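You operate a simulated robot arm through the tools that you are given. There is no shell and no other tool.

The job below is to be done with a simulated robot arm. You get a single attempt, and the scene is never put back.

JOB
Put things in order on the open cabinet top. At the end: the green felt pad is on the brown labels carton; the white felt pad stands where the cream middle standing pack stood; the cream middle standing pack stands on top of the blue block; the small green brush stands where the white felt pad stood; whatever was shut is shut again. Leave all else as you found it, and nothing knocked over.

The check looks at the end state, three seconds after you hand in, the way a careful person would. Anything else that was tipped, shoved, dropped, spilled or broken makes it a failure.

ROBOT AND FRAMES
A 6-joint arm with a two-finger parallel gripper, fixed in place. Base frame: the origin is at the foot of the arm, x ahead of it, y to its left, z up; the work surface is at about z = 0.86. Units: m, rad, N and s.
With the tool pointing down near the work surface it reaches from about 0.36 to 0.76 m from the base axis. Its first joint turns from -1.152 to 1.152 rad. Payload 2.45 kg.
The tool frame sits at the grasp point between the pads (the TCP): z along the fingers, y along the line on which they close. The tips reach 0.024 m beyond it. Largest opening 0.068 m; finger width 0.017, thickness 0.01; the body of the gripper, 0.04 by 0.07 m, starts 0.041 m behind the TCP.
Orientation is told as [roll, pitch, yaw] about the base's x, y, z axes, in that order, counted from this pose: with the fingers straight down and closing along the base's y, the tool's x points along the base's -x, its y along +y and its z along -z.

CONTROLS
- The arm moves only by the tool send_rows. Its arguments are lists of equal length, an entry for each row: "slide": the shift along the tool's x, y, z in m, a list of three; "angular": the turn, a rotation vector about the tool's x, y, z in rad, a list of three. In form: {"slide": [[dx, dy, dz], ...], "angular": [[wx, wy, wz], ...]}. A call has 1 to 20 rows; each row shifts and turns the commanded pose from where the row before left it, along the tool's axes as they then stand. "grip" is the opening, from 0 (shut) to 1 (fully open), set as the call begins (left out, the last holds). Rows are played at 5 a second. More than 0.05 m and 0.15 rad between two rows, or a gripper value outside its range, and nothing of the call is played. Where a pose cannot be reached the arm comes as near as it can. A force on the tool above 40 N (or 10 N above the force at the start of the call, whichever is more), or a blocked arm, ends the call early, and 0.2 s more pass. The fingers move at their own pace (about 0.108 m/s each) and stop on an object; they squeeze with about 26 N. The grip force told is the motor's: it shows also when the fingers shut on nothing. Time passes only in rows, and 0.2 s behind the last, so rows that do not move let the fingers close. The reply holds the time, the measured pose of the TCP, the force on the tool along the base axes, the opening and the grip force, in the units named above and with some noise, with the torque about the TCP (base axes, N m) and any sound that the robot's microphone picked up.
- Cameras (640 x 400 px; columns grow to the right, rows downward): "scene" is fixed at [0.1798, 0.4292, 1.4581]; the picture's right is [-0.58, -0.81, 0.00], its down [-0.51, 0.36, -0.78] and it looks along [0.64, -0.46, -0.62] (base axes); focal length 340 px, centre (320, 200). "wrist" rides on the gripper at [0.084, 0.011, -0.075] in the tool frame; the picture's right is [-0.13, 0.99, 0.00], its down [-0.60, -0.08, -0.79] and it looks along [-0.79, -0.10, 0.61] (tool axes); focal length 251 px, centre (320, 200). There is no depth. A picture from a camera that has moved, and an enlarged one, comes with that camera's place and axes in the base frame and with its lens.
- grab_frame(camera): a new picture of that camera. No time passes.
- close_up(camera, box): a new picture of the part [left, top, right, bottom] of that camera's present view, enlarged. No time passes.
- job_done(): hands the job in; it is judged then, once.

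Nothing tells you positions but the pictures and the camera data. Unless the task says otherwise, let go and move clear before handing in.

The tools are called after "Call:" as name(argument=value, ...) on one line, values as JSON. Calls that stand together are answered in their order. send_rows: Moves the arm, as the interface text tells. Its arguments: {"type":"object","properties":{"slide":{"type":"array"},"angular":{"type":"array"},"grip":{"type":"number"}},"required":["slide","angular"]} The other tools are called the same way: grab_frame (camera) takes a picture; close_up (camera, box) takes an enlarged picture of a part of a camera's view; job_done () hands the job in.

At the start:

```text
clock: 0.0
tcp_pos: [0.353, 0.2716, 1.2457]
tcp_rot: [-0.002, 0.001, 0.001]
ft_force: [0.3, 0.5, 0.4]
moment: [0.0, -0.02, 0.02]
finger_gap: 0.0682
grasp_force: 0.0
```

scene: 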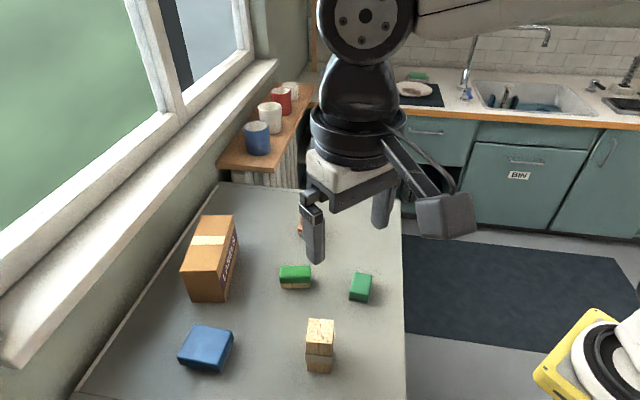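
wrist: 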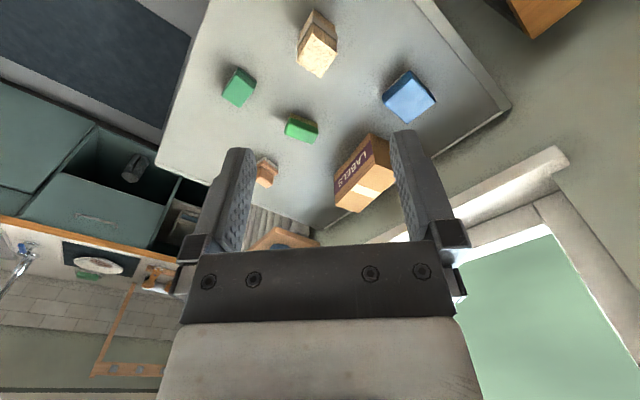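

The arm hides part of the table. I can see a carton, a blue block, green items and cream items, so I'll look closer before moving.

Call:
close_up(camera="scene", box=[160, 180, 420, 400])

Call:
close_up(camera="wrist", box=[150, 0, 520, 240])

Call:
close_up(camera="scene", box=[260, 180, 420, 300])

```text
1.82 times, centred on (290, 290) of scene
camera zoom: at [0.1798, 0.4292, 1.4581], right [-0.58, -0.81, 0.0], down [-0.51, 0.36, -0.78], along [0.64, -0.46, -0.62], focal length 618 px, centre (374, 36)
```

zoom: 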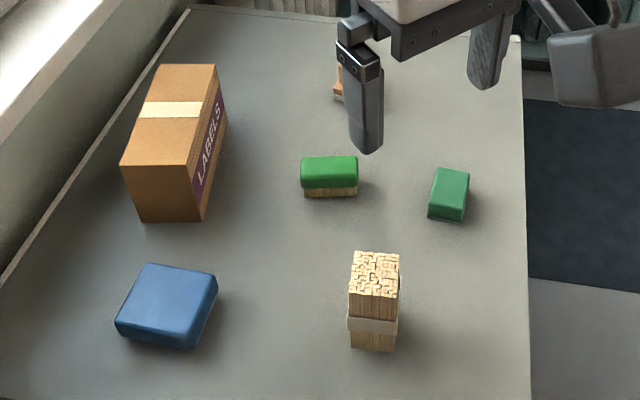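

```text
1.67 times, centred on (335, 120) of wrist
camera zoom: at [0.268, 0.2812, 1.3211], right [0.13, 0.99, 0.0], down [0.6, -0.08, 0.79], along [0.79, -0.1, -0.61], focal length 419 px, centre (295, 333)
```

zoom: 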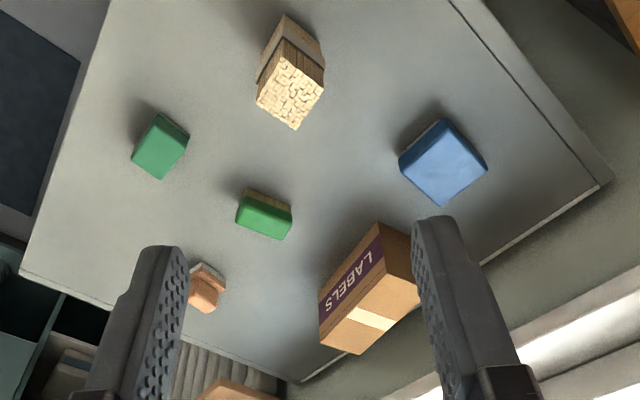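

```text
3.33 times, centred on (340, 240) of scene
camera zoom: at [0.1798, 0.4292, 1.4581], right [-0.58, -0.81, 0.0], down [-0.51, 0.36, -0.78], along [0.64, -0.46, -0.62], focal length 1132 px, centre (253, 67)
```

zoom: 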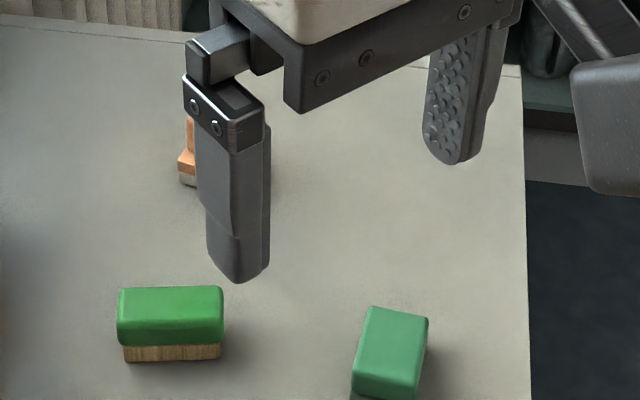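

Tentatively: the bundle of sticks with a paper band is the cream pack, the green top on straw bristles is the brush, and the green block is a felt pad. Something orange and white is behind the finger. I'll move the arm aside at height so I can see everything.

Call:
send_rows(slide=[[0, -0.045, 0], [0, -0.045, 0], [0, -0.045, 0], [0, -0.045, 0], [0, -0.045, 0], [0, -0.045, 0], [0, -0.045, 0], [0, -0.045, 0], [0, -0.045, 0], [0, -0.045, 0], [0, -0.045, 0], [0, -0.045, 0]], angular=[[0, 0, 0], [0, 0, 0], [0, 0, 0], [0, 0, 0], [0, 0, 0], [0, 0, 0], [0, 0, 0], [0, 0, 0], [0, 0, 0], [0, 0, 0], [0, 0, 0], [0, 0, 0]])

Call:
grab_frame(camera="scene")

Call:
grab_frame(camera="wrist")

```text
clock: 2.6
tcp_pos: [0.3814, -0.2631, 1.2422]
tcp_rot: [-0.002, 0.001, 0.002]
ft_force: [-0.2, -0.6, -0.9]
moment: [0.05, -0.03, -0.02]
finger_gap: 0.0682
grasp_force: 0.1
out of reach, approached as far as the arm can: row 4, 5, 6
```

```text
taken
```

scene: 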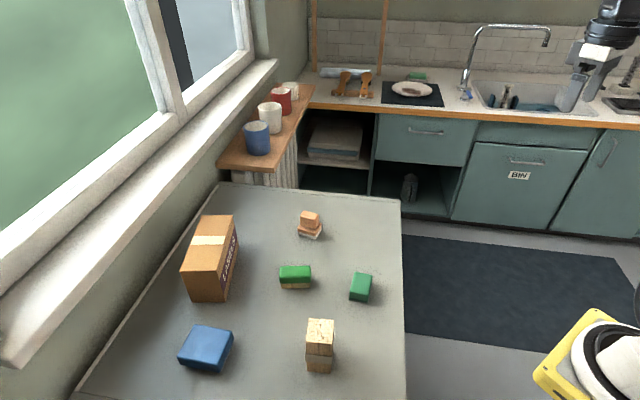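

```text
taken
camera wrist: at [0.2962, -0.2538, 1.3176], right [0.13, 0.99, 0.0], down [0.6, -0.08, 0.79], along [0.79, -0.1, -0.61], focal length 251 px, centre (320, 200)
```

wrist: 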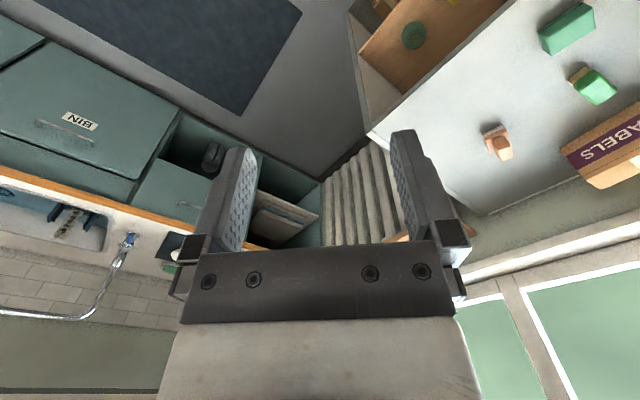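

The table is clear to see now. The wrist view also shows an open compartment at the cabinet's edge with things in it, so I'll zoom in.

Call:
close_up(camera="wrist", box=[340, 0, 640, 200])

Call:
close_up(camera="scene", box=[260, 200, 400, 300])

Call:
close_up(camera="scene", box=[170, 200, 350, 390])

Call:
close_up(camera="scene", box=[280, 300, 400, 400])

```text
2.00 times, centred on (490, 100) of wrist
camera zoom: at [0.2962, -0.2538, 1.3176], right [0.13, 0.99, 0.0], down [0.6, -0.08, 0.79], along [0.79, -0.1, -0.61], focal length 503 px, centre (-20, 400)
```

zoom: 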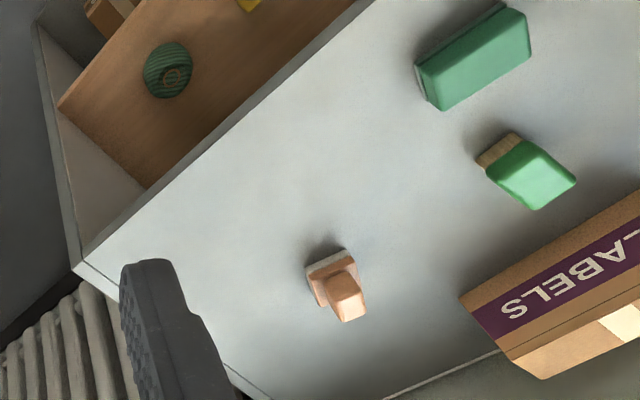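

```text
4.00 times, centred on (330, 250) of scene
camera zoom: at [0.1798, 0.4292, 1.4581], right [-0.58, -0.81, 0.0], down [-0.51, 0.36, -0.78], along [0.64, -0.46, -0.62], focal length 1358 px, centre (280, 0)
```

zoom: 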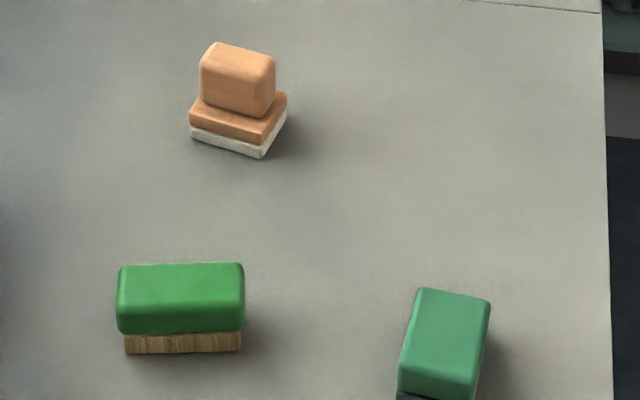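

```text
2.11 times, centred on (260, 295) of scene
camera zoom: at [0.1798, 0.4292, 1.4581], right [-0.58, -0.81, 0.0], down [-0.51, 0.36, -0.78], along [0.64, -0.46, -0.62], focal length 715 px, centre (446, 0)
```

zoom: 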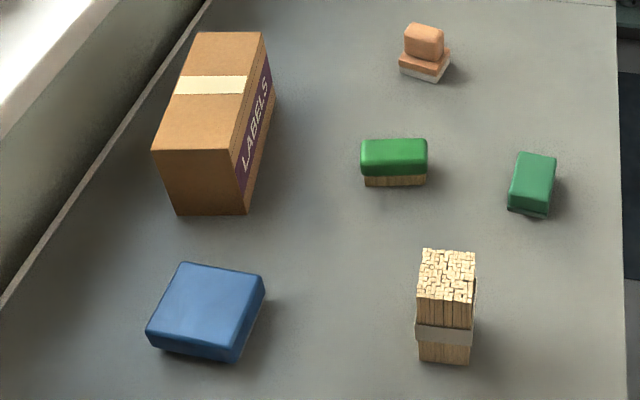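

```text
4.00 times, centred on (340, 350) of scene
camera zoom: at [0.1798, 0.4292, 1.4581], right [-0.58, -0.81, 0.0], down [-0.51, 0.36, -0.78], along [0.64, -0.46, -0.62], focal length 1358 px, centre (240, -400)
```

zoom: 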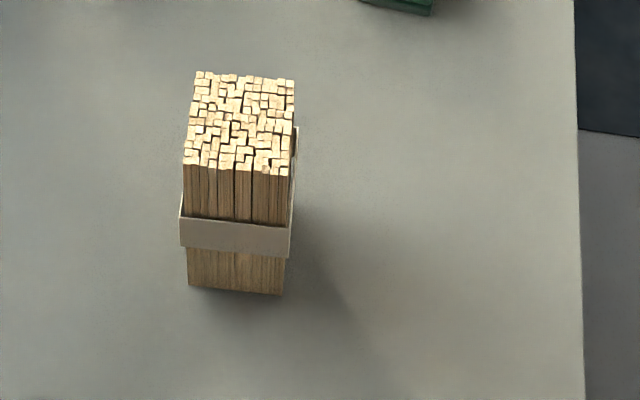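

The scene view is unobstructed, so I'll zoom in on each object from there to measure it.

Call:
close_up(camera="scene", box=[325, 260, 397, 305])

Call:
close_up(camera="scene", box=[160, 310, 256, 380])

Call:
close_up(camera="scene", box=[160, 205, 320, 305])

Call:
close_up(camera="scene", box=[270, 205, 342, 250])

Call:
close_up(camera="scene", box=[260, 255, 332, 300])

```text
8.89 times, centred on (361, 282) of scene
camera zoom: at [0.1798, 0.4292, 1.4581], right [-0.58, -0.81, 0.0], down [-0.51, 0.36, -0.78], along [0.64, -0.46, -0.62], focal length 3019 px, centre (-44, -533)
```

zoom: 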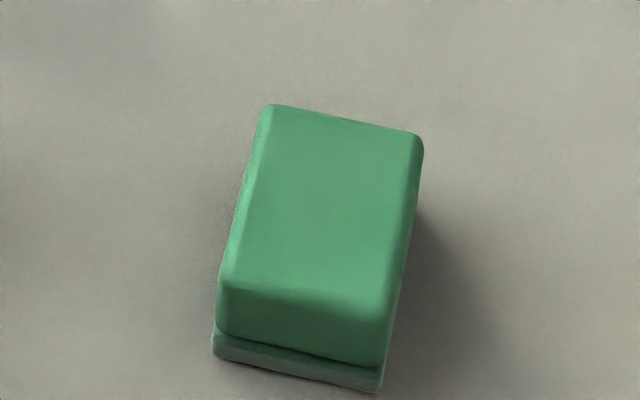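

```text
5.71 times, centred on (208, 345) of scene
camera zoom: at [0.1798, 0.4292, 1.4581], right [-0.58, -0.81, 0.0], down [-0.51, 0.36, -0.78], along [0.64, -0.46, -0.62], focal length 1941 px, centre (960, -629)
```

zoom: 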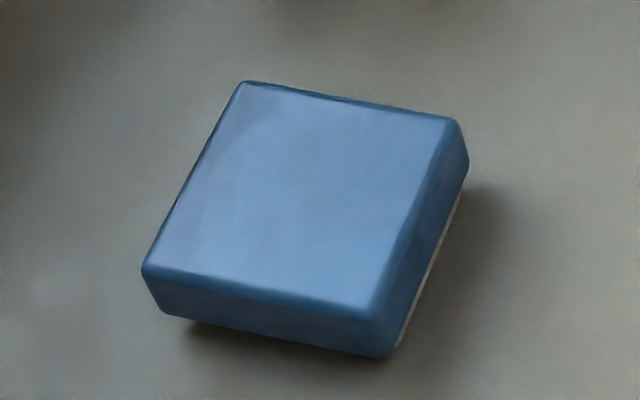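

```text
4.00 times, centred on (240, 255) of scene
camera zoom: at [0.1798, 0.4292, 1.4581], right [-0.58, -0.81, 0.0], down [-0.51, 0.36, -0.78], along [0.64, -0.46, -0.62], focal length 1358 px, centre (640, -20)
```

zoom: 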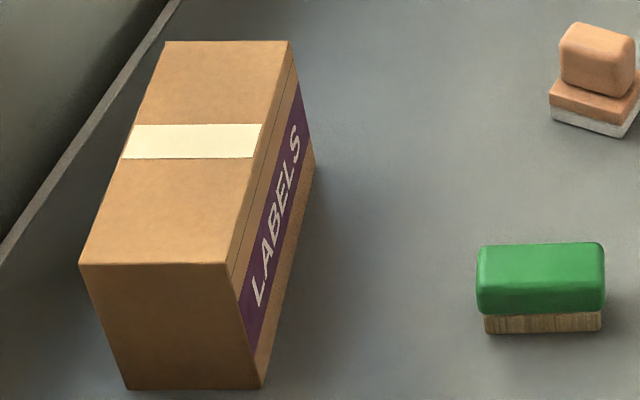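

```text
8.89 times, centred on (306, 228) of scene
camera zoom: at [0.1798, 0.4292, 1.4581], right [-0.58, -0.81, 0.0], down [-0.51, 0.36, -0.78], along [0.64, -0.46, -0.62], focal length 3019 px, centre (444, -44)
```

zoom: 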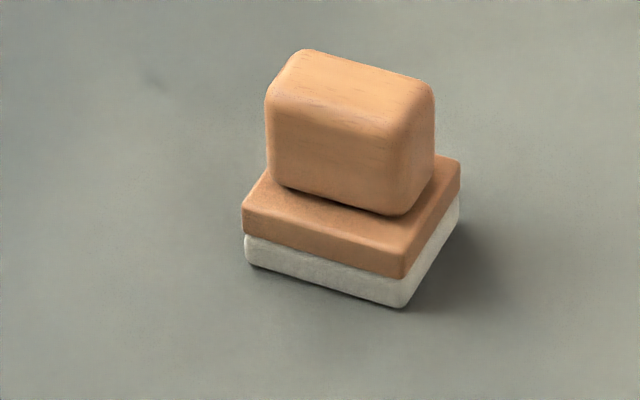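

```text
8.89 times, centred on (296, 278) of scene
camera zoom: at [0.1798, 0.4292, 1.4581], right [-0.58, -0.81, 0.0], down [-0.51, 0.36, -0.78], along [0.64, -0.46, -0.62], focal length 3019 px, centre (533, -489)
```

zoom: 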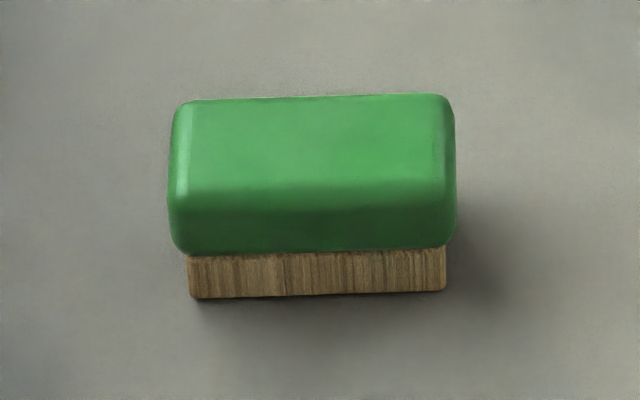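

The layout is clear. The green felt pad is near (0.489, 0.102), the white felt pad with wooden handle near (0.700, 0.088), the brush near (0.587, 0.201), the cream-banded pack near (0.418, 0.258), the blue block top near (0.551, 0.411), and the carton top at z≈0.958. I'll start with the green pad and hover above it.

Call:
send_rows(slide=[[-0.0107, 0.0365, 0.019], [-0.0107, 0.0365, 0.019], [-0.0107, 0.0365, 0.019], [-0.0107, 0.0365, 0.019], [-0.0107, 0.0365, 0.019], [-0.0107, 0.0365, 0.019], [-0.0107, 0.0365, 0.019], [-0.0107, 0.0365, 0.019], [-0.0107, 0.0365, 0.019], [-0.0107, 0.0365, 0.019], [0, 0, 0], [0, 0, 0], [0, 0, 0], [0, 0, 0], [0, 0, 0], [0, 0, 0], [0, 0, 0]], angular=[[0, 0, 0], [0, 0, 0], [0, 0, 0], [0, 0, 0], [0, 0, 0], [0, 0, 0], [0, 0, 0], [0, 0, 0], [0, 0, 0], [0, 0, 0], [0, 0, 0.1472], [0, 0, 0.1472], [0, 0, 0.1472], [0, 0, 0.1472], [0, 0, 0.1472], [0, 0, 0.1472], [0, 0, 0]], grip=1)

Call:
grab_frame(camera="wrist")

Call:
grab_frame(camera="scene")

```text
clock: 6.2
tcp_pos: [0.4884, 0.1027, 1.052]
tcp_rot: [0.0, 0.0, -0.882]
ft_force: [0.5, 0.3, -0.5]
moment: [0.0, -0.02, -0.02]
finger_gap: 0.0678
grasp_force: 0.0
```

```text
taken
camera wrist: at [0.4419, 0.1732, 1.1269], right [0.85, 0.53, 0.0], down [0.32, -0.52, 0.79], along [0.42, -0.67, -0.61], focal length 251 px, centre (320, 200)
```

wrist: 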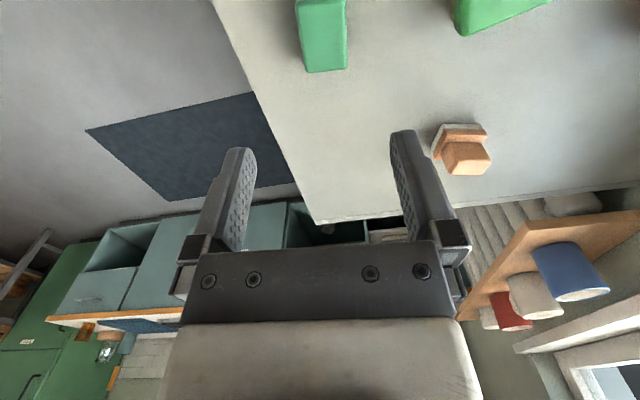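

```text
taken
```

scene: 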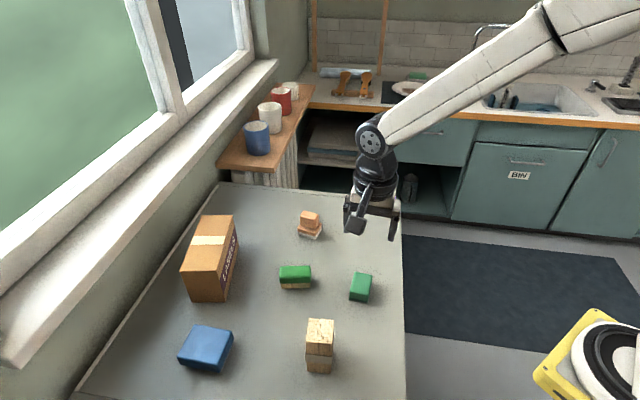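

I'm aligned over the green pad: it sits on the image's centre column. I'll descend partway and check again.

Call:
send_rows(slide=[[0, 0, 0.03], [0, 0, 0.03], [0, 0, 0.03], [0, 0, 0.01], [0, 0, 0]], angular=[[0, 0, 0], [0, 0, 0], [0, 0, 0], [0, 0, 0], [0, 0, 0]])

Call:
grab_frame(camera="wrist")

Call:
close_up(camera="scene", box=[300, 200, 444, 300])

```text
clock: 7.4
tcp_pos: [0.4892, 0.1029, 0.9515]
tcp_rot: [-0.001, 0.0, -0.883]
ft_force: [0.4, -0.8, -0.3]
moment: [0.0, 0.0, 0.02]
finger_gap: 0.068
grasp_force: 0.1
```

```text
taken
camera wrist: at [0.4419, 0.1734, 1.027], right [0.85, 0.53, 0.0], down [0.32, -0.52, 0.79], along [0.42, -0.67, -0.61], focal length 251 px, centre (320, 200)
```

wrist: 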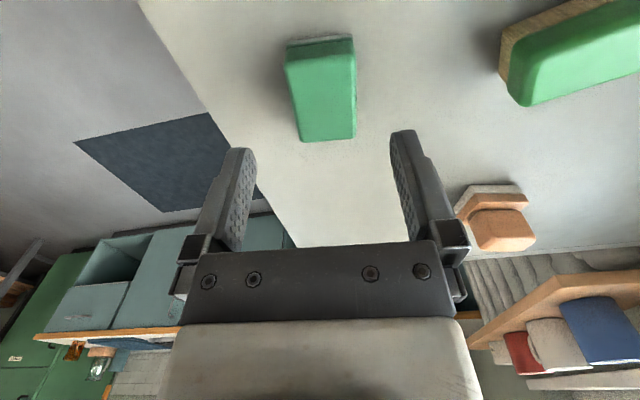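

```text
4.00 times, centred on (372, 250) of scene
camera zoom: at [0.1798, 0.4292, 1.4581], right [-0.58, -0.81, 0.0], down [-0.51, 0.36, -0.78], along [0.64, -0.46, -0.62], focal length 1358 px, centre (112, 0)
```

zoom: 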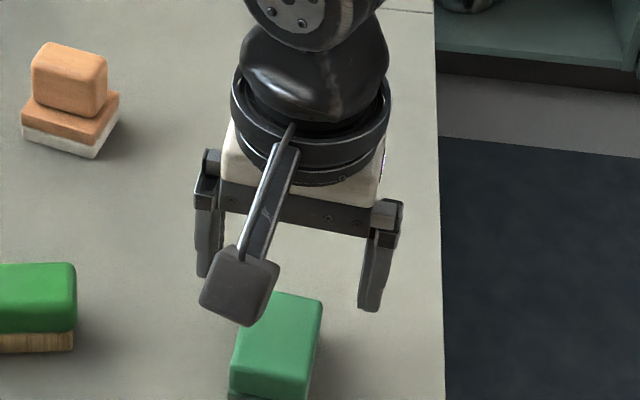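

The pad is centred between the fingers, and about 4 mm toward the camera along its length. I'll descend with that shift and close on it.

Call:
send_rows(slide=[[0.004, 0, 0.02], [0, 0, 0.02], [0, 0, 0.012], [0, 0, 0.009], [0, 0, 0]], angular=[[0, 0, 0], [0, 0, 0], [0, 0, 0], [0, 0, 0], [0, 0, 0]])

Call:
grab_frame(camera="wrist")

```text
clock: 8.6
tcp_pos: [0.4859, 0.1052, 0.8902]
tcp_rot: [-0.001, 0.001, -0.88]
ft_force: [-0.1, -0.4, -0.8]
moment: [0.0, 0.0, 0.0]
finger_gap: 0.0678
grasp_force: 0.1
```

```text
taken
camera wrist: at [0.4388, 0.1763, 0.9656], right [0.85, 0.53, 0.0], down [0.32, -0.52, 0.79], along [0.42, -0.67, -0.61], focal length 251 px, centre (320, 200)
```

wrist: 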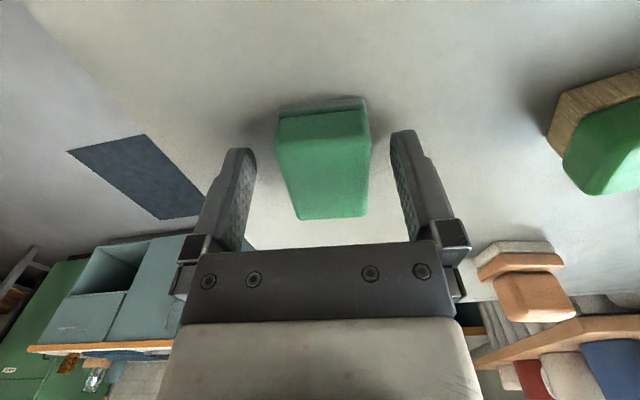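

The fingers straddle the pad, so I'll close on it.

Call:
send_rows(slide=[[0, 0, 0], [0, 0, 0], [0, 0, 0], [0, 0, 0]], angular=[[0, 0, 0], [0, 0, 0], [0, 0, 0], [0, 0, 0]], grip=0)

Call:
send_rows(slide=[[0, 0, -0.02], [0, 0, -0.02], [0, 0, 0]], angular=[[0, 0, 0], [0, 0, 0], [0, 0, 0]])

Call:
grab_frame(camera="wrist")

```text
clock: 9.6
tcp_pos: [0.4847, 0.1065, 0.891]
tcp_rot: [-0.002, 0.001, -0.882]
ft_force: [0.7, 0.0, 0.7]
moment: [-0.03, -0.03, 0.06]
finger_gap: 0.0393
grasp_force: 26.0
```

```text
clock: 10.4
tcp_pos: [0.4853, 0.1054, 0.9306]
tcp_rot: [-0.002, 0.0, -0.881]
ft_force: [-0.7, 0.2, 0.0]
moment: [0.0, 0.01, -0.04]
finger_gap: 0.0392
grasp_force: 26.0
```

```text
taken
camera wrist: at [0.439, 0.1754, 1.0056], right [0.85, 0.53, 0.0], down [0.32, -0.52, 0.79], along [0.42, -0.67, -0.61], focal length 251 px, centre (320, 200)
```

wrist: 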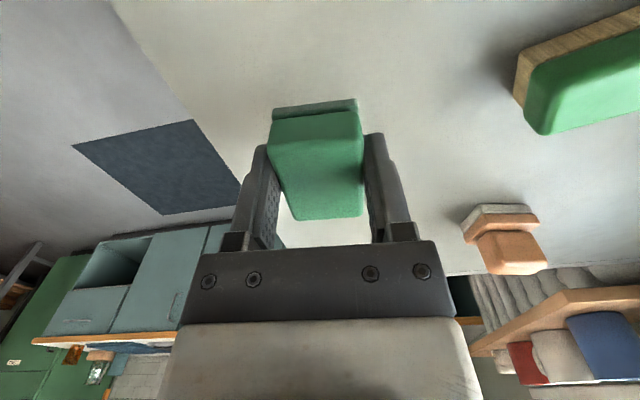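

The pad is held with 39 mm between the fingers. Next I lift it, align it with the carton, and carry it over the front part of the carton.

Call:
send_rows(slide=[[0, 0, -0.0325], [0, 0, -0.0325], [0, 0, -0.0325], [0, 0, -0.0325], [-0.0032, 0.0393, 0], [-0.0032, 0.0393, 0], [-0.0032, 0.0393, 0], [-0.0032, 0.0393, 0], [-0.0032, 0.0393, 0], [-0.0032, 0.0393, 0], [-0.0032, 0.0393, 0], [-0.0032, 0.0393, 0], [0, 0, 0]], angular=[[0, 0, -0.0665], [0, 0, -0.0665], [0, 0, -0.0665], [0, 0, -0.0665], [0, 0, 0], [0, 0, 0], [0, 0, 0], [0, 0, 0], [0, 0, 0], [0, 0, 0], [0, 0, 0], [0, 0, 0], [0, 0, 0]])

Call:
grab_frame(camera="wrist")

Call:
grab_frame(camera="scene")

```text
clock: 13.2
tcp_pos: [0.6762, 0.3367, 1.0583]
tcp_rot: [-0.002, 0.002, -0.615]
ft_force: [-0.1, -0.1, -0.5]
moment: [-0.02, -0.03, 0.0]
finger_gap: 0.0393
grasp_force: 26.1
out of reach, approached as far as the arm can: row 12
```

```text
taken
camera wrist: at [0.6114, 0.3922, 1.1337], right [0.68, 0.73, 0.0], down [0.45, -0.41, 0.79], along [0.58, -0.54, -0.61], focal length 251 px, centre (320, 200)
```

wrist: 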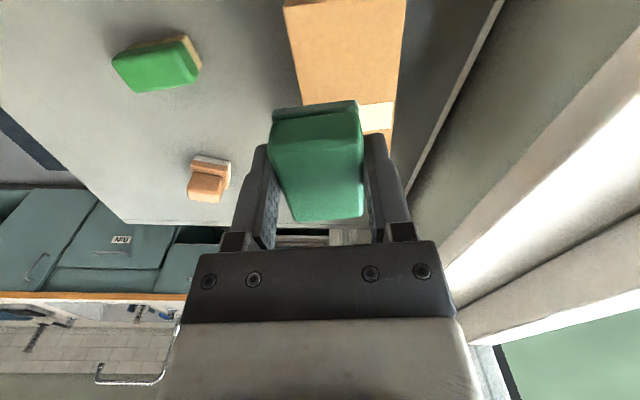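

```text
taken
```

scene: 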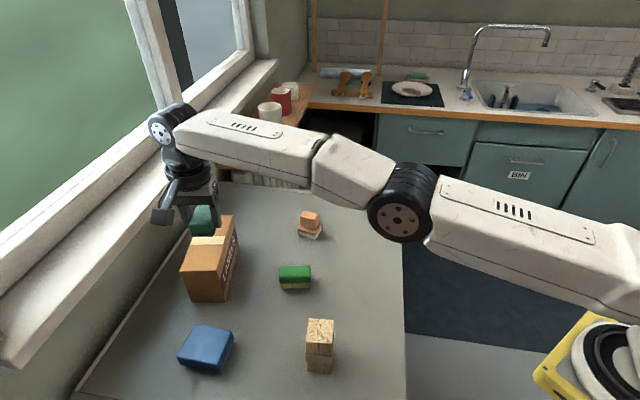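

The reach limit is at a radius of about 0.755 at this height. I'll descend to about 1 cm above the carton, where reach should be a bit greater, then shift left to the carton's centreline.

Call:
send_rows(slide=[[0.006, 0.005, 0.02], [0.003, 0.005, 0.02], [0, 0.002, 0.01], [0, 0, 0]], angular=[[0, 0, 0], [0, 0, 0], [0, 0, 0], [0, 0, 0]])

Call:
close_up(camera="scene", box=[130, 170, 290, 310])

Call:
grab_frame(camera="wrist")

```text
clock: 14.2
tcp_pos: [0.6723, 0.3475, 1.0095]
tcp_rot: [-0.002, 0.0, -0.615]
ft_force: [-0.5, 0.5, -0.2]
moment: [0.0, -0.03, -0.02]
finger_gap: 0.0393
grasp_force: 25.8
out of reach, approached as far as the arm can: row 3
```

```text
2.86 times, centred on (210, 240) of scene
camera zoom: at [0.1798, 0.4292, 1.4581], right [-0.58, -0.81, 0.0], down [-0.51, 0.36, -0.78], along [0.64, -0.46, -0.62], focal length 970 px, centre (634, 86)
```

zoom: 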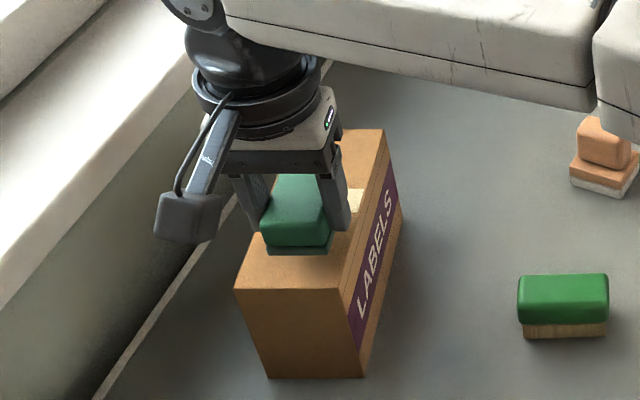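

```text
taken
camera wrist: at [0.6083, 0.4048, 1.0843], right [0.68, 0.73, 0.0], down [0.45, -0.41, 0.79], along [0.58, -0.54, -0.61], focal length 251 px, centre (320, 200)
```

wrist: 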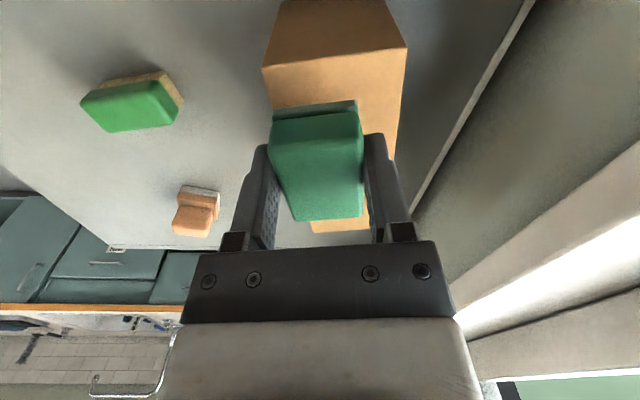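

The pad hangs inside the carton's top outline on all sides. I'll lower it in small steps until it touches.

Call:
send_rows(slide=[[0, 0, 0.006], [0, 0, 0.005], [0, 0, 0.003], [0, 0, 0]], angular=[[0, 0, 0], [0, 0, 0], [0, 0, 0], [0, 0, 0]])

Call:
close_up(camera="scene", box=[170, 220, 260, 310])

```text
clock: 15.2
tcp_pos: [0.6726, 0.3498, 0.9942]
tcp_rot: [-0.003, -0.001, -0.616]
ft_force: [0.3, 0.4, -0.5]
moment: [-0.02, -0.03, 0.03]
finger_gap: 0.0396
grasp_force: 25.7
```

```text
4.44 times, centred on (215, 265) of scene
camera zoom: at [0.1798, 0.4292, 1.4581], right [-0.58, -0.81, 0.0], down [-0.51, 0.36, -0.78], along [0.64, -0.46, -0.62], focal length 1509 px, centre (787, -89)
```

zoom: 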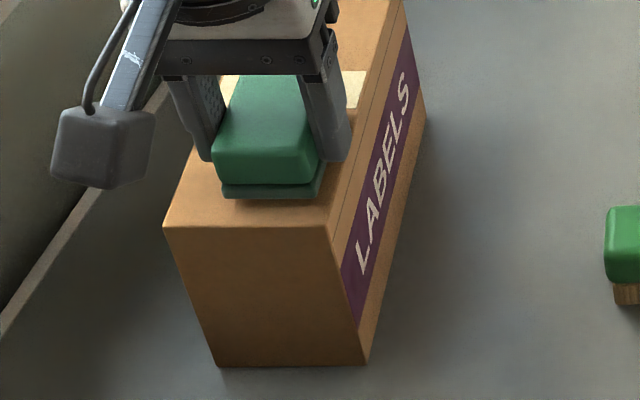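

It is close to the carton top now, with a few millimetres left.

Call:
send_rows(slide=[[0, 0, 0.002], [0, 0, 0.002], [0, 0, 0]], angular=[[0, 0, 0], [0, 0, 0], [0, 0, 0]])

Call:
close_up(camera="scene", box=[190, 235, 250, 275])

```text
clock: 16.0
tcp_pos: [0.6709, 0.35, 0.9912]
tcp_rot: [-0.001, 0.001, -0.615]
ft_force: [0.4, -0.2, 0.0]
moment: [0.04, -0.02, 0.0]
finger_gap: 0.0393
grasp_force: 26.1
```

```text
10.00 times, centred on (220, 255) of scene
camera zoom: at [0.1798, 0.4292, 1.4581], right [-0.58, -0.81, 0.0], down [-0.51, 0.36, -0.78], along [0.64, -0.46, -0.62], focal length 3396 px, centre (1320, -350)
```

zoom: 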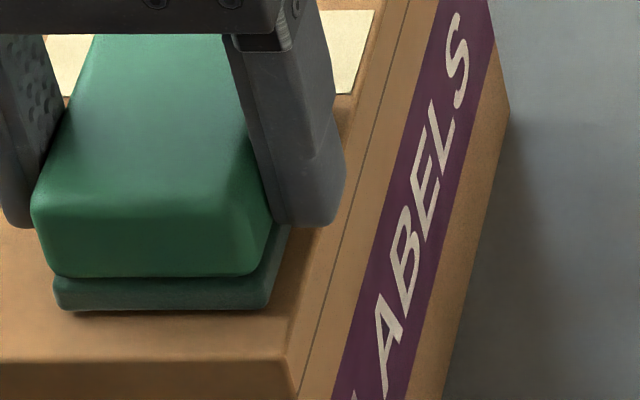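

Call:
send_rows(slide=[[0, 0, 0.0015], [0, 0, 0.0015], [0, 0, 0]], angular=[[0, 0, 0], [0, 0, 0], [0, 0, 0]])

Call:
close_up(camera="scene", box=[190, 235, 250, 275])

```text
clock: 16.8
tcp_pos: [0.6709, 0.3485, 0.9905]
tcp_rot: [0.003, -0.003, -0.615]
ft_force: [-3.7, -1.0, 12.3]
moment: [-0.16, 0.07, 0.0]
finger_gap: 0.0393
grasp_force: 26.2
```

```text
10.00 times, centred on (220, 255) of scene
camera zoom: at [0.1795, 0.429, 1.4582], right [-0.58, -0.81, 0.0], down [-0.51, 0.36, -0.78], along [0.64, -0.46, -0.62], focal length 3396 px, centre (1320, -350)
```

zoom: 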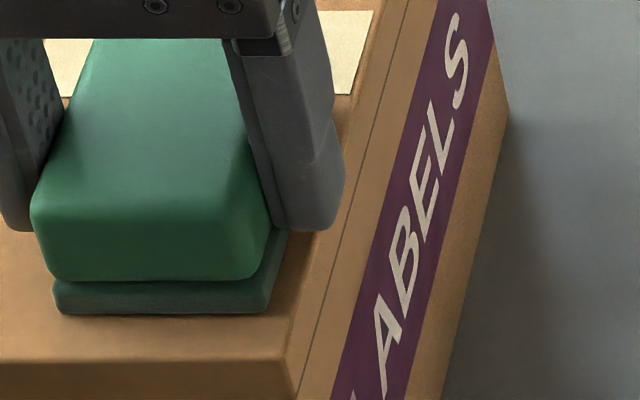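

It has made contact at about 12 N. I'll ease off slightly, open the fingers and lift straight up.

Call:
send_rows(slide=[[0, 0, -0.0012], [0, 0, 0]], angular=[[0, 0, 0], [0, 0, 0]])

Call:
send_rows(slide=[[0, 0, 0], [0, 0, 0], [0, 0, 0], [0, 0, -0.01], [0, 0, -0.02], [0, 0, -0.03], [0, 0, -0.03], [0, 0, 0]], angular=[[0, 0, 0], [0, 0, 0], [0, 0, 0], [0, 0, 0], [0, 0, 0], [0, 0, 0], [0, 0, 0], [0, 0, 0]], grip=1)

Call:
close_up(camera="scene", box=[170, 200, 260, 310])

Call:
grab_frame(camera="wrist")

```text
clock: 17.4
tcp_pos: [0.6714, 0.3496, 0.9911]
tcp_rot: [0.001, -0.001, -0.615]
ft_force: [1.1, -1.4, 9.4]
moment: [-0.08, -0.13, -0.03]
finger_gap: 0.0393
grasp_force: 26.1
```

```text
clock: 19.2
tcp_pos: [0.6664, 0.3459, 1.0792]
tcp_rot: [-0.002, 0.001, -0.616]
ft_force: [1.3, -0.5, 0.5]
moment: [0.02, 0.01, -0.01]
finger_gap: 0.0681
grasp_force: 0.1
out of reach, approached as far as the arm can: row 6
```

```text
3.64 times, centred on (215, 255) of scene
camera zoom: at [0.1798, 0.4292, 1.4581], right [-0.58, -0.81, 0.0], down [-0.51, 0.36, -0.78], along [0.64, -0.46, -0.62], focal length 1235 px, centre (702, 0)
```

zoom: 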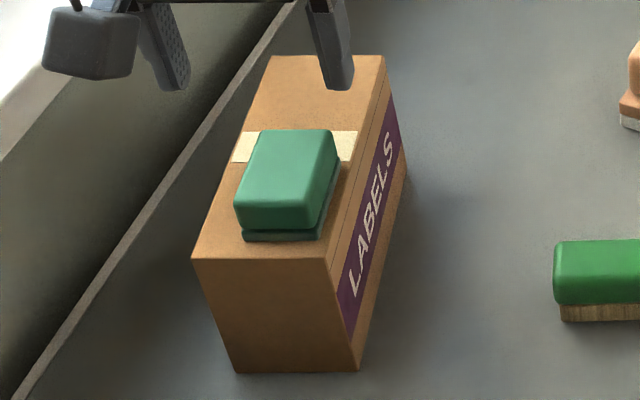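

```text
taken
camera wrist: at [0.6022, 0.4025, 1.1539], right [0.68, 0.73, 0.0], down [0.45, -0.41, 0.79], along [0.58, -0.54, -0.61], focal length 251 px, centre (320, 200)
```

wrist: 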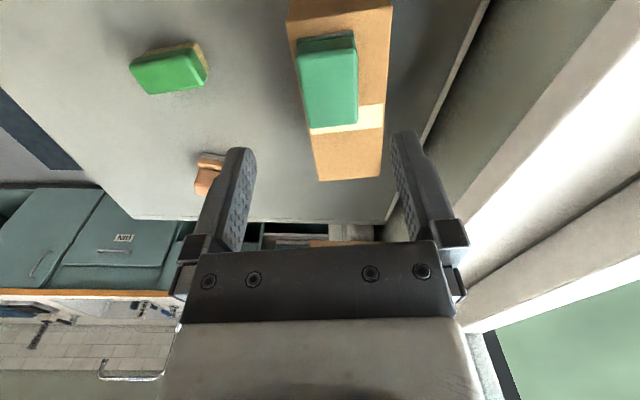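

The green pad is on the carton, and the carton hasn't moved. Next I hover over the pack.

Call:
send_rows(slide=[[0.02164, -0.03073, 0.0029], [0.02164, -0.03073, 0.0029], [0.02164, -0.03073, 0.0029], [0.02164, -0.03073, 0.0029], [0.02164, -0.03073, 0.0029], [0.02164, -0.03073, 0.0029], [0.02164, -0.03073, 0.0029], [0, 0, 0], [0, 0, 0]], angular=[[0, 0, 0], [0, 0, 0], [0, 0, 0], [0, 0, 0], [0, 0, 0], [0, 0, 0], [0, 0, 0], [0, 0, 0.114], [0, 0, 0]])

Call:
grab_frame(camera="wrist")

Call:
grab_frame(camera="scene")

```text
clock: 21.2
tcp_pos: [0.6544, 0.3608, 1.0849]
tcp_rot: [-0.001, 0.0, -0.73]
ft_force: [-0.4, -0.7, 1.3]
moment: [0.0, -0.02, -0.03]
finger_gap: 0.068
grasp_force: 0.1
out of reach, approached as far as the arm can: row 1, 2, 3, 4, 5, 6, 7
```

```text
taken
camera wrist: at [0.5974, 0.4236, 1.1594], right [0.76, 0.65, 0.0], down [0.4, -0.46, 0.79], along [0.52, -0.6, -0.61], focal length 251 px, centre (320, 200)
```

wrist: 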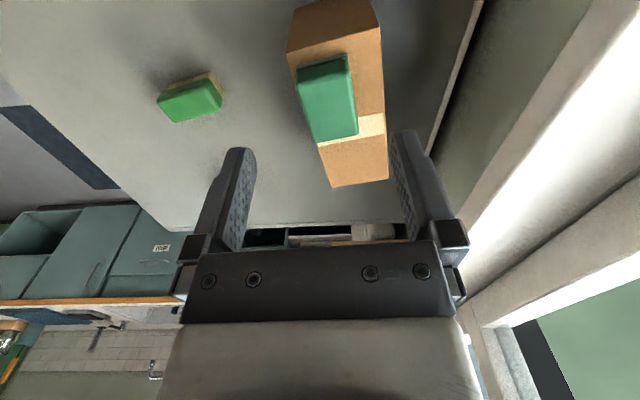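

```text
taken
```

scene: 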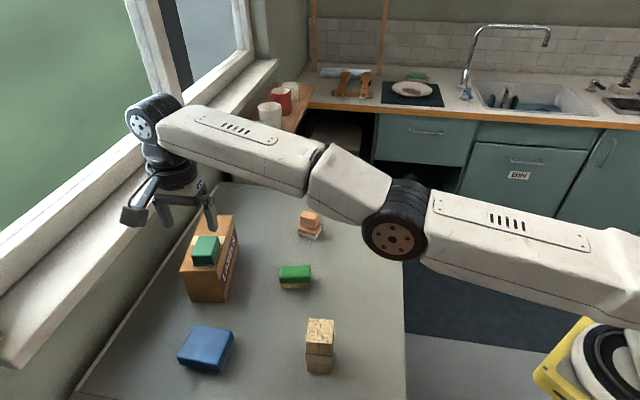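

The arm stalled near full stretch instead of moving inward. I'll send a still row to see how it behaves.

Call:
send_rows(slide=[[0, 0, 0]], angular=[[0, 0, 0]])

```text
clock: 21.6
tcp_pos: [0.6539, 0.3616, 1.0845]
tcp_rot: [-0.003, 0.001, -0.729]
ft_force: [-0.2, -0.4, -0.2]
moment: [0.0, -0.02, 0.0]
finger_gap: 0.0679
grasp_force: 0.1
```

Call:
send_rows(slide=[[0.0033, -0.0094, 0], [0.0033, -0.0094, 0], [0.0033, -0.0094, 0]], angular=[[0, 0, 0], [0, 0, 0], [0, 0, 0]])

```text
clock: 22.4
tcp_pos: [0.6526, 0.3599, 1.0838]
tcp_rot: [-0.001, 0.0, -0.729]
ft_force: [-0.2, 0.0, 0.0]
moment: [0.01, 0.0, -0.01]
finger_gap: 0.0677
grasp_force: 0.0
out of reach, approached as far as the arm can: row 1, 2, 3
```

It is sticking at the elbow singularity. Descending freed it before, and there is plenty of clearance below the tips, so I'll try that.

Call:
send_rows(slide=[[0, 0, 0.01], [0, 0, 0.01]], angular=[[0, 0, 0], [0, 0, 0]])

```text
clock: 23.0
tcp_pos: [0.6567, 0.3623, 1.0649]
tcp_rot: [-0.003, 0.0, -0.729]
ft_force: [-0.8, -0.8, -0.2]
moment: [-0.02, -0.02, -0.03]
finger_gap: 0.0677
grasp_force: 0.0
```

Call:
send_rows(slide=[[0.0066, -0.0188, 0.005], [0.0066, -0.0188, 0]], angular=[[0, 0, 0], [0, 0, 0]])

```text
clock: 23.6
tcp_pos: [0.6557, 0.3629, 1.0652]
tcp_rot: [-0.002, 0.001, -0.729]
ft_force: [0.2, 0.0, -0.5]
moment: [0.02, -0.03, -0.02]
finger_gap: 0.0678
grasp_force: 0.1
out of reach, approached as far as the arm can: row 1, 2
```

Moving inward is singular here, but swinging and descending work. I'll swing clear of the carton over free space, descend there to bend the elbow, and then come inward.

Call:
send_rows(slide=[[-0.0389, -0.0146, 0], [-0.0379, -0.0168, 0], [-0.0368, -0.019, 0], [-0.0358, -0.021, 0], [-0.0346, -0.023, 0], [0, 0, 0.015], [0, 0, 0.015], [0, 0, 0.015], [0, 0, 0]], angular=[[0, 0, 0], [0, 0, 0], [0, 0, 0], [0, 0, 0], [0, 0, 0], [0, 0, 0], [0, 0, 0], [0, 0, 0], [0, 0, 0]])

Call:
grab_frame(camera="scene")

```text
clock: 25.6
tcp_pos: [0.7468, 0.175, 1.0217]
tcp_rot: [-0.002, 0.001, -0.73]
ft_force: [-0.5, 0.0, 0.0]
moment: [0.01, 0.01, 0.01]
finger_gap: 0.068
grasp_force: 0.1
out of reach, approached as far as the arm can: row 1, 2, 4, 6
```

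```text
taken
```

scene: 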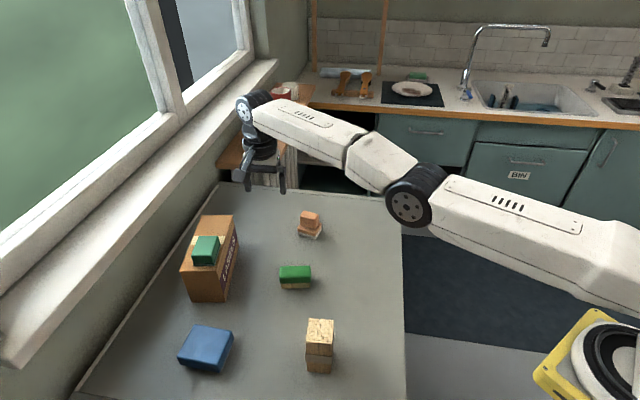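

Call:
send_rows(slide=[[0.023, -0.0327, 0.025]], angular=[[0, 0, 0]])

```text
clock: 26.0
tcp_pos: [0.7465, 0.1762, 1.014]
tcp_rot: [0.0, 0.0, -0.728]
ft_force: [-0.1, -0.3, -0.2]
moment: [0.0, 0.03, 0.0]
finger_gap: 0.0679
grasp_force: 0.0
out of reach, approached as far as the arm can: row 1
```

Call:
send_rows(slide=[[0.008, -0.011, -0.03], [0.008, -0.011, -0.03]], angular=[[0, 0, 0], [0, 0, 0]])

```text
clock: 26.6
tcp_pos: [0.74, 0.1753, 1.0771]
tcp_rot: [-0.002, 0.001, -0.73]
ft_force: [1.0, 0.7, -0.1]
moment: [-0.01, -0.01, 0.01]
finger_gap: 0.0678
grasp_force: 0.1
out of reach, approached as far as the arm can: row 1, 2
```

Going up with a little inward motion made progress. I'll continue that way, since nothing is overhead.

Call:
send_rows(slide=[[0.0115, -0.0164, -0.03], [0.0115, -0.0164, -0.03], [0.0115, -0.0164, -0.03], [0.0115, -0.0164, -0.03]], angular=[[0, 0, 0], [0, 0, 0], [0, 0, 0], [0, 0, 0]])

Call:
grab_frame(camera="scene")

```text
clock: 27.6
tcp_pos: [0.7123, 0.1713, 1.1943]
tcp_rot: [-0.003, 0.003, -0.729]
ft_force: [0.2, 0.0, 0.7]
moment: [0.01, -0.01, 0.0]
finger_gap: 0.0678
grasp_force: 0.1
out of reach, approached as far as the arm can: row 1, 2, 3, 4
```

```text
taken
```

scene: 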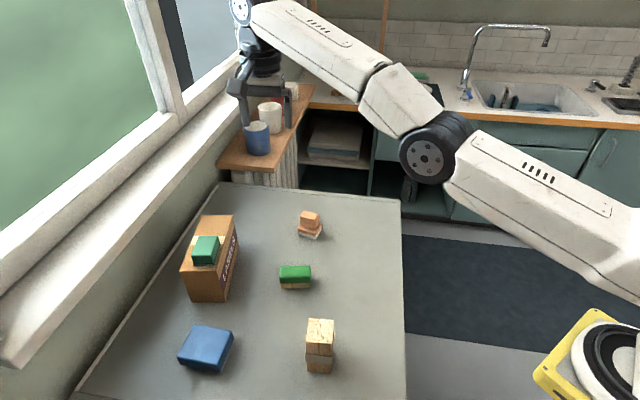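

Call:
send_rows(slide=[[0, 0, 0.05], [0, 0, 0.05]], angular=[[0, 0, 0], [0, 0, 0]])

```text
clock: 28.2
tcp_pos: [0.7305, 0.177, 1.1264]
tcp_rot: [-0.001, 0.0, -0.731]
ft_force: [-0.4, -0.6, 0.0]
moment: [0.01, -0.04, -0.02]
finger_gap: 0.0681
grasp_force: 0.1
out of reach, approached as far as the arm can: row 1, 2
```

The solver sits exactly on the straight-elbow singularity, where up, down and radial moves don't bend the elbow. A small tilt combined with an inward shift should. I'll try that here, high and clear of everything.

Call:
send_rows(slide=[[0.026, -0.037, 0], [0.017, -0.025, 0]], angular=[[0.0824, 0.0567, 0], [0, 0, 0]])

```text
clock: 28.8
tcp_pos: [0.7243, 0.1753, 1.128]
tcp_rot: [-0.025, 0.015, -0.729]
ft_force: [-0.6, 0.7, -0.3]
moment: [-0.01, 0.03, -0.01]
finger_gap: 0.0681
grasp_force: 0.1
out of reach, approached as far as the arm can: row 1, 2
```

Call:
send_rows(slide=[[0.006, -0.008, 0]], angular=[[-0.11, -0.076, 0]])

Call:
grab_frame(camera="scene")

```text
clock: 29.2
tcp_pos: [0.7331, 0.1788, 1.1371]
tcp_rot: [0.031, -0.022, -0.729]
ft_force: [-0.1, -0.2, -0.1]
moment: [0.01, 0.04, 0.0]
finger_gap: 0.0683
grasp_force: 0.0
out of reach, approached as far as the arm can: row 1
```

```text
taken
```

scene: 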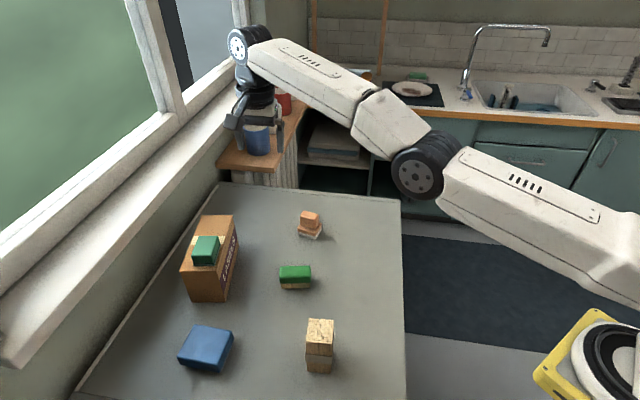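

Call:
send_rows(slide=[[-0.0115, 0.0164, 0], [-0.0115, 0.0164, 0]], angular=[[0.0313, 0.0215, 0], [0, 0, 0]])

```text
clock: 29.8
tcp_pos: [0.7313, 0.1762, 1.1278]
tcp_rot: [-0.001, -0.001, -0.73]
ft_force: [0.2, 0.4, -0.9]
moment: [0.01, -0.01, 0.01]
finger_gap: 0.0681
grasp_force: 0.1
out of reach, approached as far as the arm can: row 1, 2
```

Still straight. I'll try pushing repeatedly along the arm's own line, inward and slightly down, at a height well clear of everything.

Call:
send_rows(slide=[[0.0275, -0.0392, 0.0095], [0.0275, -0.0392, 0.0095], [0.0275, -0.0392, 0.0095], [0.0275, -0.0392, 0.0095], [0.0275, -0.0392, 0.0095], [0.0275, -0.0392, 0.0095]], angular=[[0, 0, 0], [0, 0, 0], [0, 0, 0], [0, 0, 0], [0, 0, 0], [0, 0, 0]])

```text
clock: 31.2
tcp_pos: [0.7308, 0.1757, 1.1269]
tcp_rot: [-0.002, 0.0, -0.729]
ft_force: [-0.7, -0.1, 0.7]
moment: [0.0, 0.0, 0.02]
finger_gap: 0.0677
grasp_force: 0.1
out of reach, approached as far as the arm can: row 1, 2, 3, 4, 5, 6
```

Call:
send_rows(slide=[[0, 0, 0.004], [0, 0, 0.004], [0, 0, 0.004], [0, 0, 0.004], [0, 0, 0.004], [0, 0, 0.004], [0, 0, 0.004], [0, 0, 0.004], [0, 0, 0.004], [0, 0, 0.004], [0, 0, 0.004], [0, 0, 0.004], [0, 0, 0.004], [0, 0, 0.004], [0, 0, 0.004], [0, 0, 0.004], [0, 0, 0.004], [0, 0, 0.004], [0, 0, 0.004], [0, 0, 0.004]], angular=[[0, 0, 0], [0, 0, 0], [0, 0, 0], [0, 0, 0], [0, 0, 0], [0, 0, 0], [0, 0, 0], [0, 0, 0], [0, 0, 0], [0, 0, 0], [0, 0, 0], [0, 0, 0], [0, 0, 0], [0, 0, 0], [0, 0, 0], [0, 0, 0], [0, 0, 0], [0, 0, 0], [0, 0, 0], [0, 0, 0]])

```text
clock: 35.4
tcp_pos: [0.7422, 0.1794, 1.0507]
tcp_rot: [-0.002, 0.0, -0.729]
ft_force: [-0.3, 0.1, 0.4]
moment: [0.02, 0.01, 0.02]
finger_gap: 0.0678
grasp_force: 0.0
out of reach, approached as far as the arm can: row 4, 9, 14, 20
```

Call:
grab_frame(camera="scene")

Call:
close_up(camera="scene", box=[220, 60, 640, 320])

```text
taken
```

scene: 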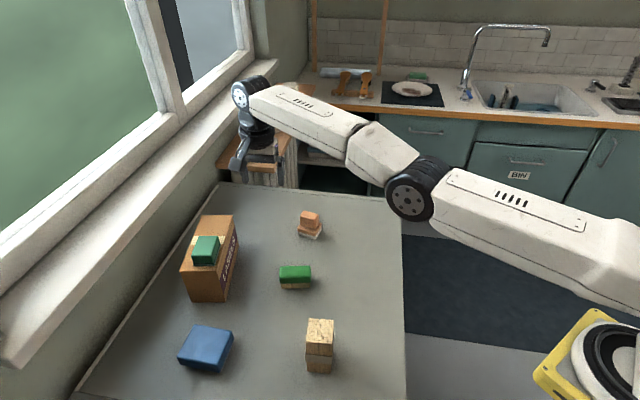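

```text
1.52 times, centred on (430, 190) of scene
camera zoom: at [0.1798, 0.4292, 1.4581], right [-0.58, -0.81, 0.0], down [-0.51, 0.36, -0.78], along [0.64, -0.46, -0.62], focal length 518 px, centre (152, 215)
```

zoom: 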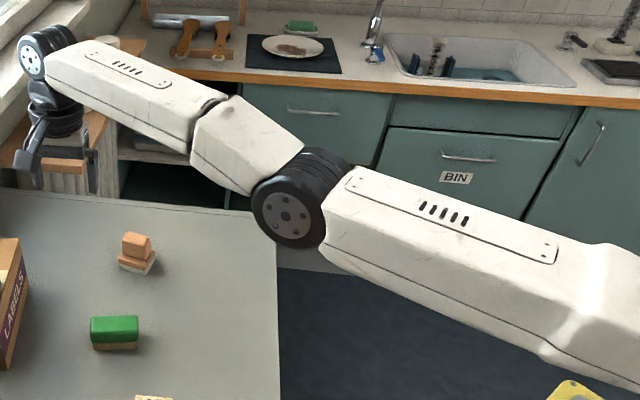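

The arm really is locked straight. Tilting about the wrist centre should bend the elbow to first order while keeping the wrist within reach. I'll do that with the fingers swinging inward, well above everything.

Call:
send_rows(slide=[[0.0136, -0.0198, -0.0014], [0.0136, -0.0198, -0.0014], [0.0136, -0.0198, -0.0014], [0.0136, -0.0198, -0.0014], [0.0136, -0.0198, -0.0014]], angular=[[0.0989, 0.068, 0], [0.0989, 0.068, 0], [0.0989, 0.068, 0], [0.0989, 0.068, 0], [0.0989, 0.068, 0]])

Call:
close_up(camera="scene", box=[220, 60, 640, 320])

```text
clock: 36.6
tcp_pos: [0.633, 0.1532, 1.0859]
tcp_rot: [-0.516, 0.326, -0.816]
ft_force: [0.5, 0.3, 0.3]
moment: [0.0, -0.01, 0.01]
finger_gap: 0.0682
grasp_force: 0.1
out of reach, approached as far as the arm can: row 2
```

```text
1.52 times, centred on (430, 190) of scene
camera zoom: at [0.1798, 0.4292, 1.4581], right [-0.58, -0.81, 0.0], down [-0.51, 0.36, -0.78], along [0.64, -0.46, -0.62], focal length 518 px, centre (152, 215)
```

zoom: 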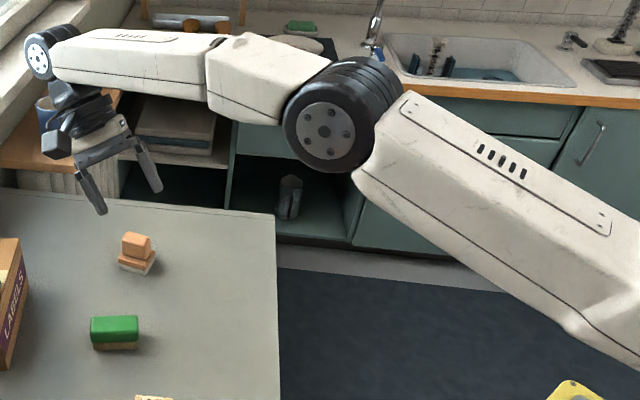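

That worked, and the elbow is clearly bent upward now. I'll untilt with the TCP held in place, which draws the wrist inward, away from the singularity.

Call:
send_rows(slide=[[0, 0, 0], [0, 0, 0], [0, 0, 0], [0, 0, 0], [0, 0, 0]], angular=[[-0.0989, -0.068, 0], [-0.0989, -0.068, 0], [-0.0989, -0.068, 0], [-0.0989, -0.068, 0], [-0.0989, -0.068, 0]])

```text
clock: 37.8
tcp_pos: [0.6325, 0.1532, 1.0861]
tcp_rot: [-0.001, -0.001, -0.729]
ft_force: [0.1, -0.4, 0.1]
moment: [0.02, -0.02, 0.02]
finger_gap: 0.0678
grasp_force: 0.1
```

Free again, with the tool straight down. From here on I'll keep the radius below about 0.74. Next I go over the pack.

Call:
send_rows(slide=[[0.0385, -0.0109, 0.0033], [0.0385, -0.0109, 0.0033], [0.0385, -0.0109, 0.0033], [0.0385, -0.0109, 0.0033], [0.0385, -0.0109, 0.0033], [0.0385, -0.0109, 0.0033], [0, 0, 0]], angular=[[0, 0, 0], [0, 0, 0], [0, 0, 0], [0, 0, 0], [0, 0, 0], [0, 0, 0], [0, 0, 0]])

Call:
grab_frame(camera="wrist")

Call:
grab_frame(camera="scene")

```text
clock: 39.4
tcp_pos: [0.4161, 0.2576, 1.0641]
tcp_rot: [-0.001, 0.002, -0.729]
ft_force: [0.2, -0.1, 0.2]
moment: [0.01, 0.02, 0.03]
finger_gap: 0.0679
grasp_force: 0.0
```

```text
taken
camera wrist: at [0.3589, 0.3207, 1.14], right [0.76, 0.65, 0.0], down [0.4, -0.46, 0.79], along [0.52, -0.6, -0.61], focal length 251 px, centre (320, 200)
```

wrist: 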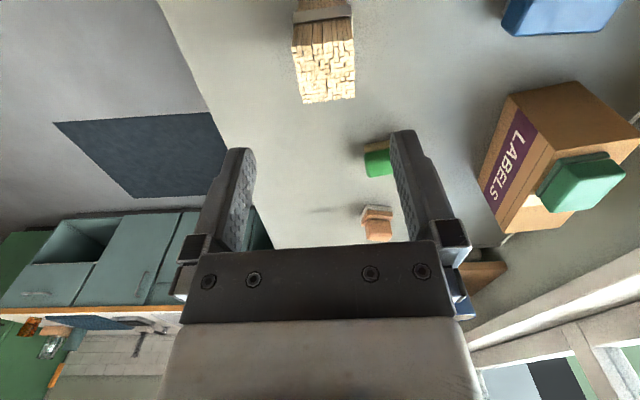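

```text
taken
```

scene: 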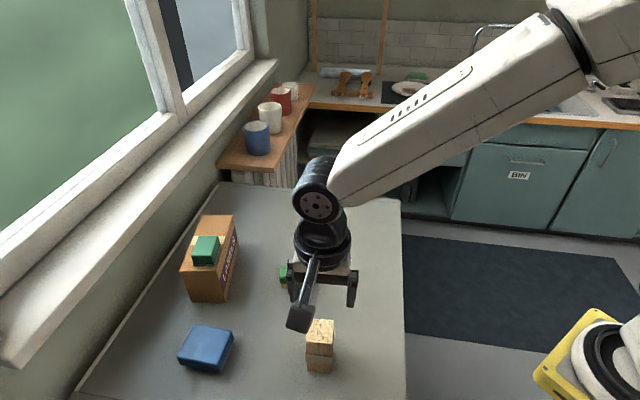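

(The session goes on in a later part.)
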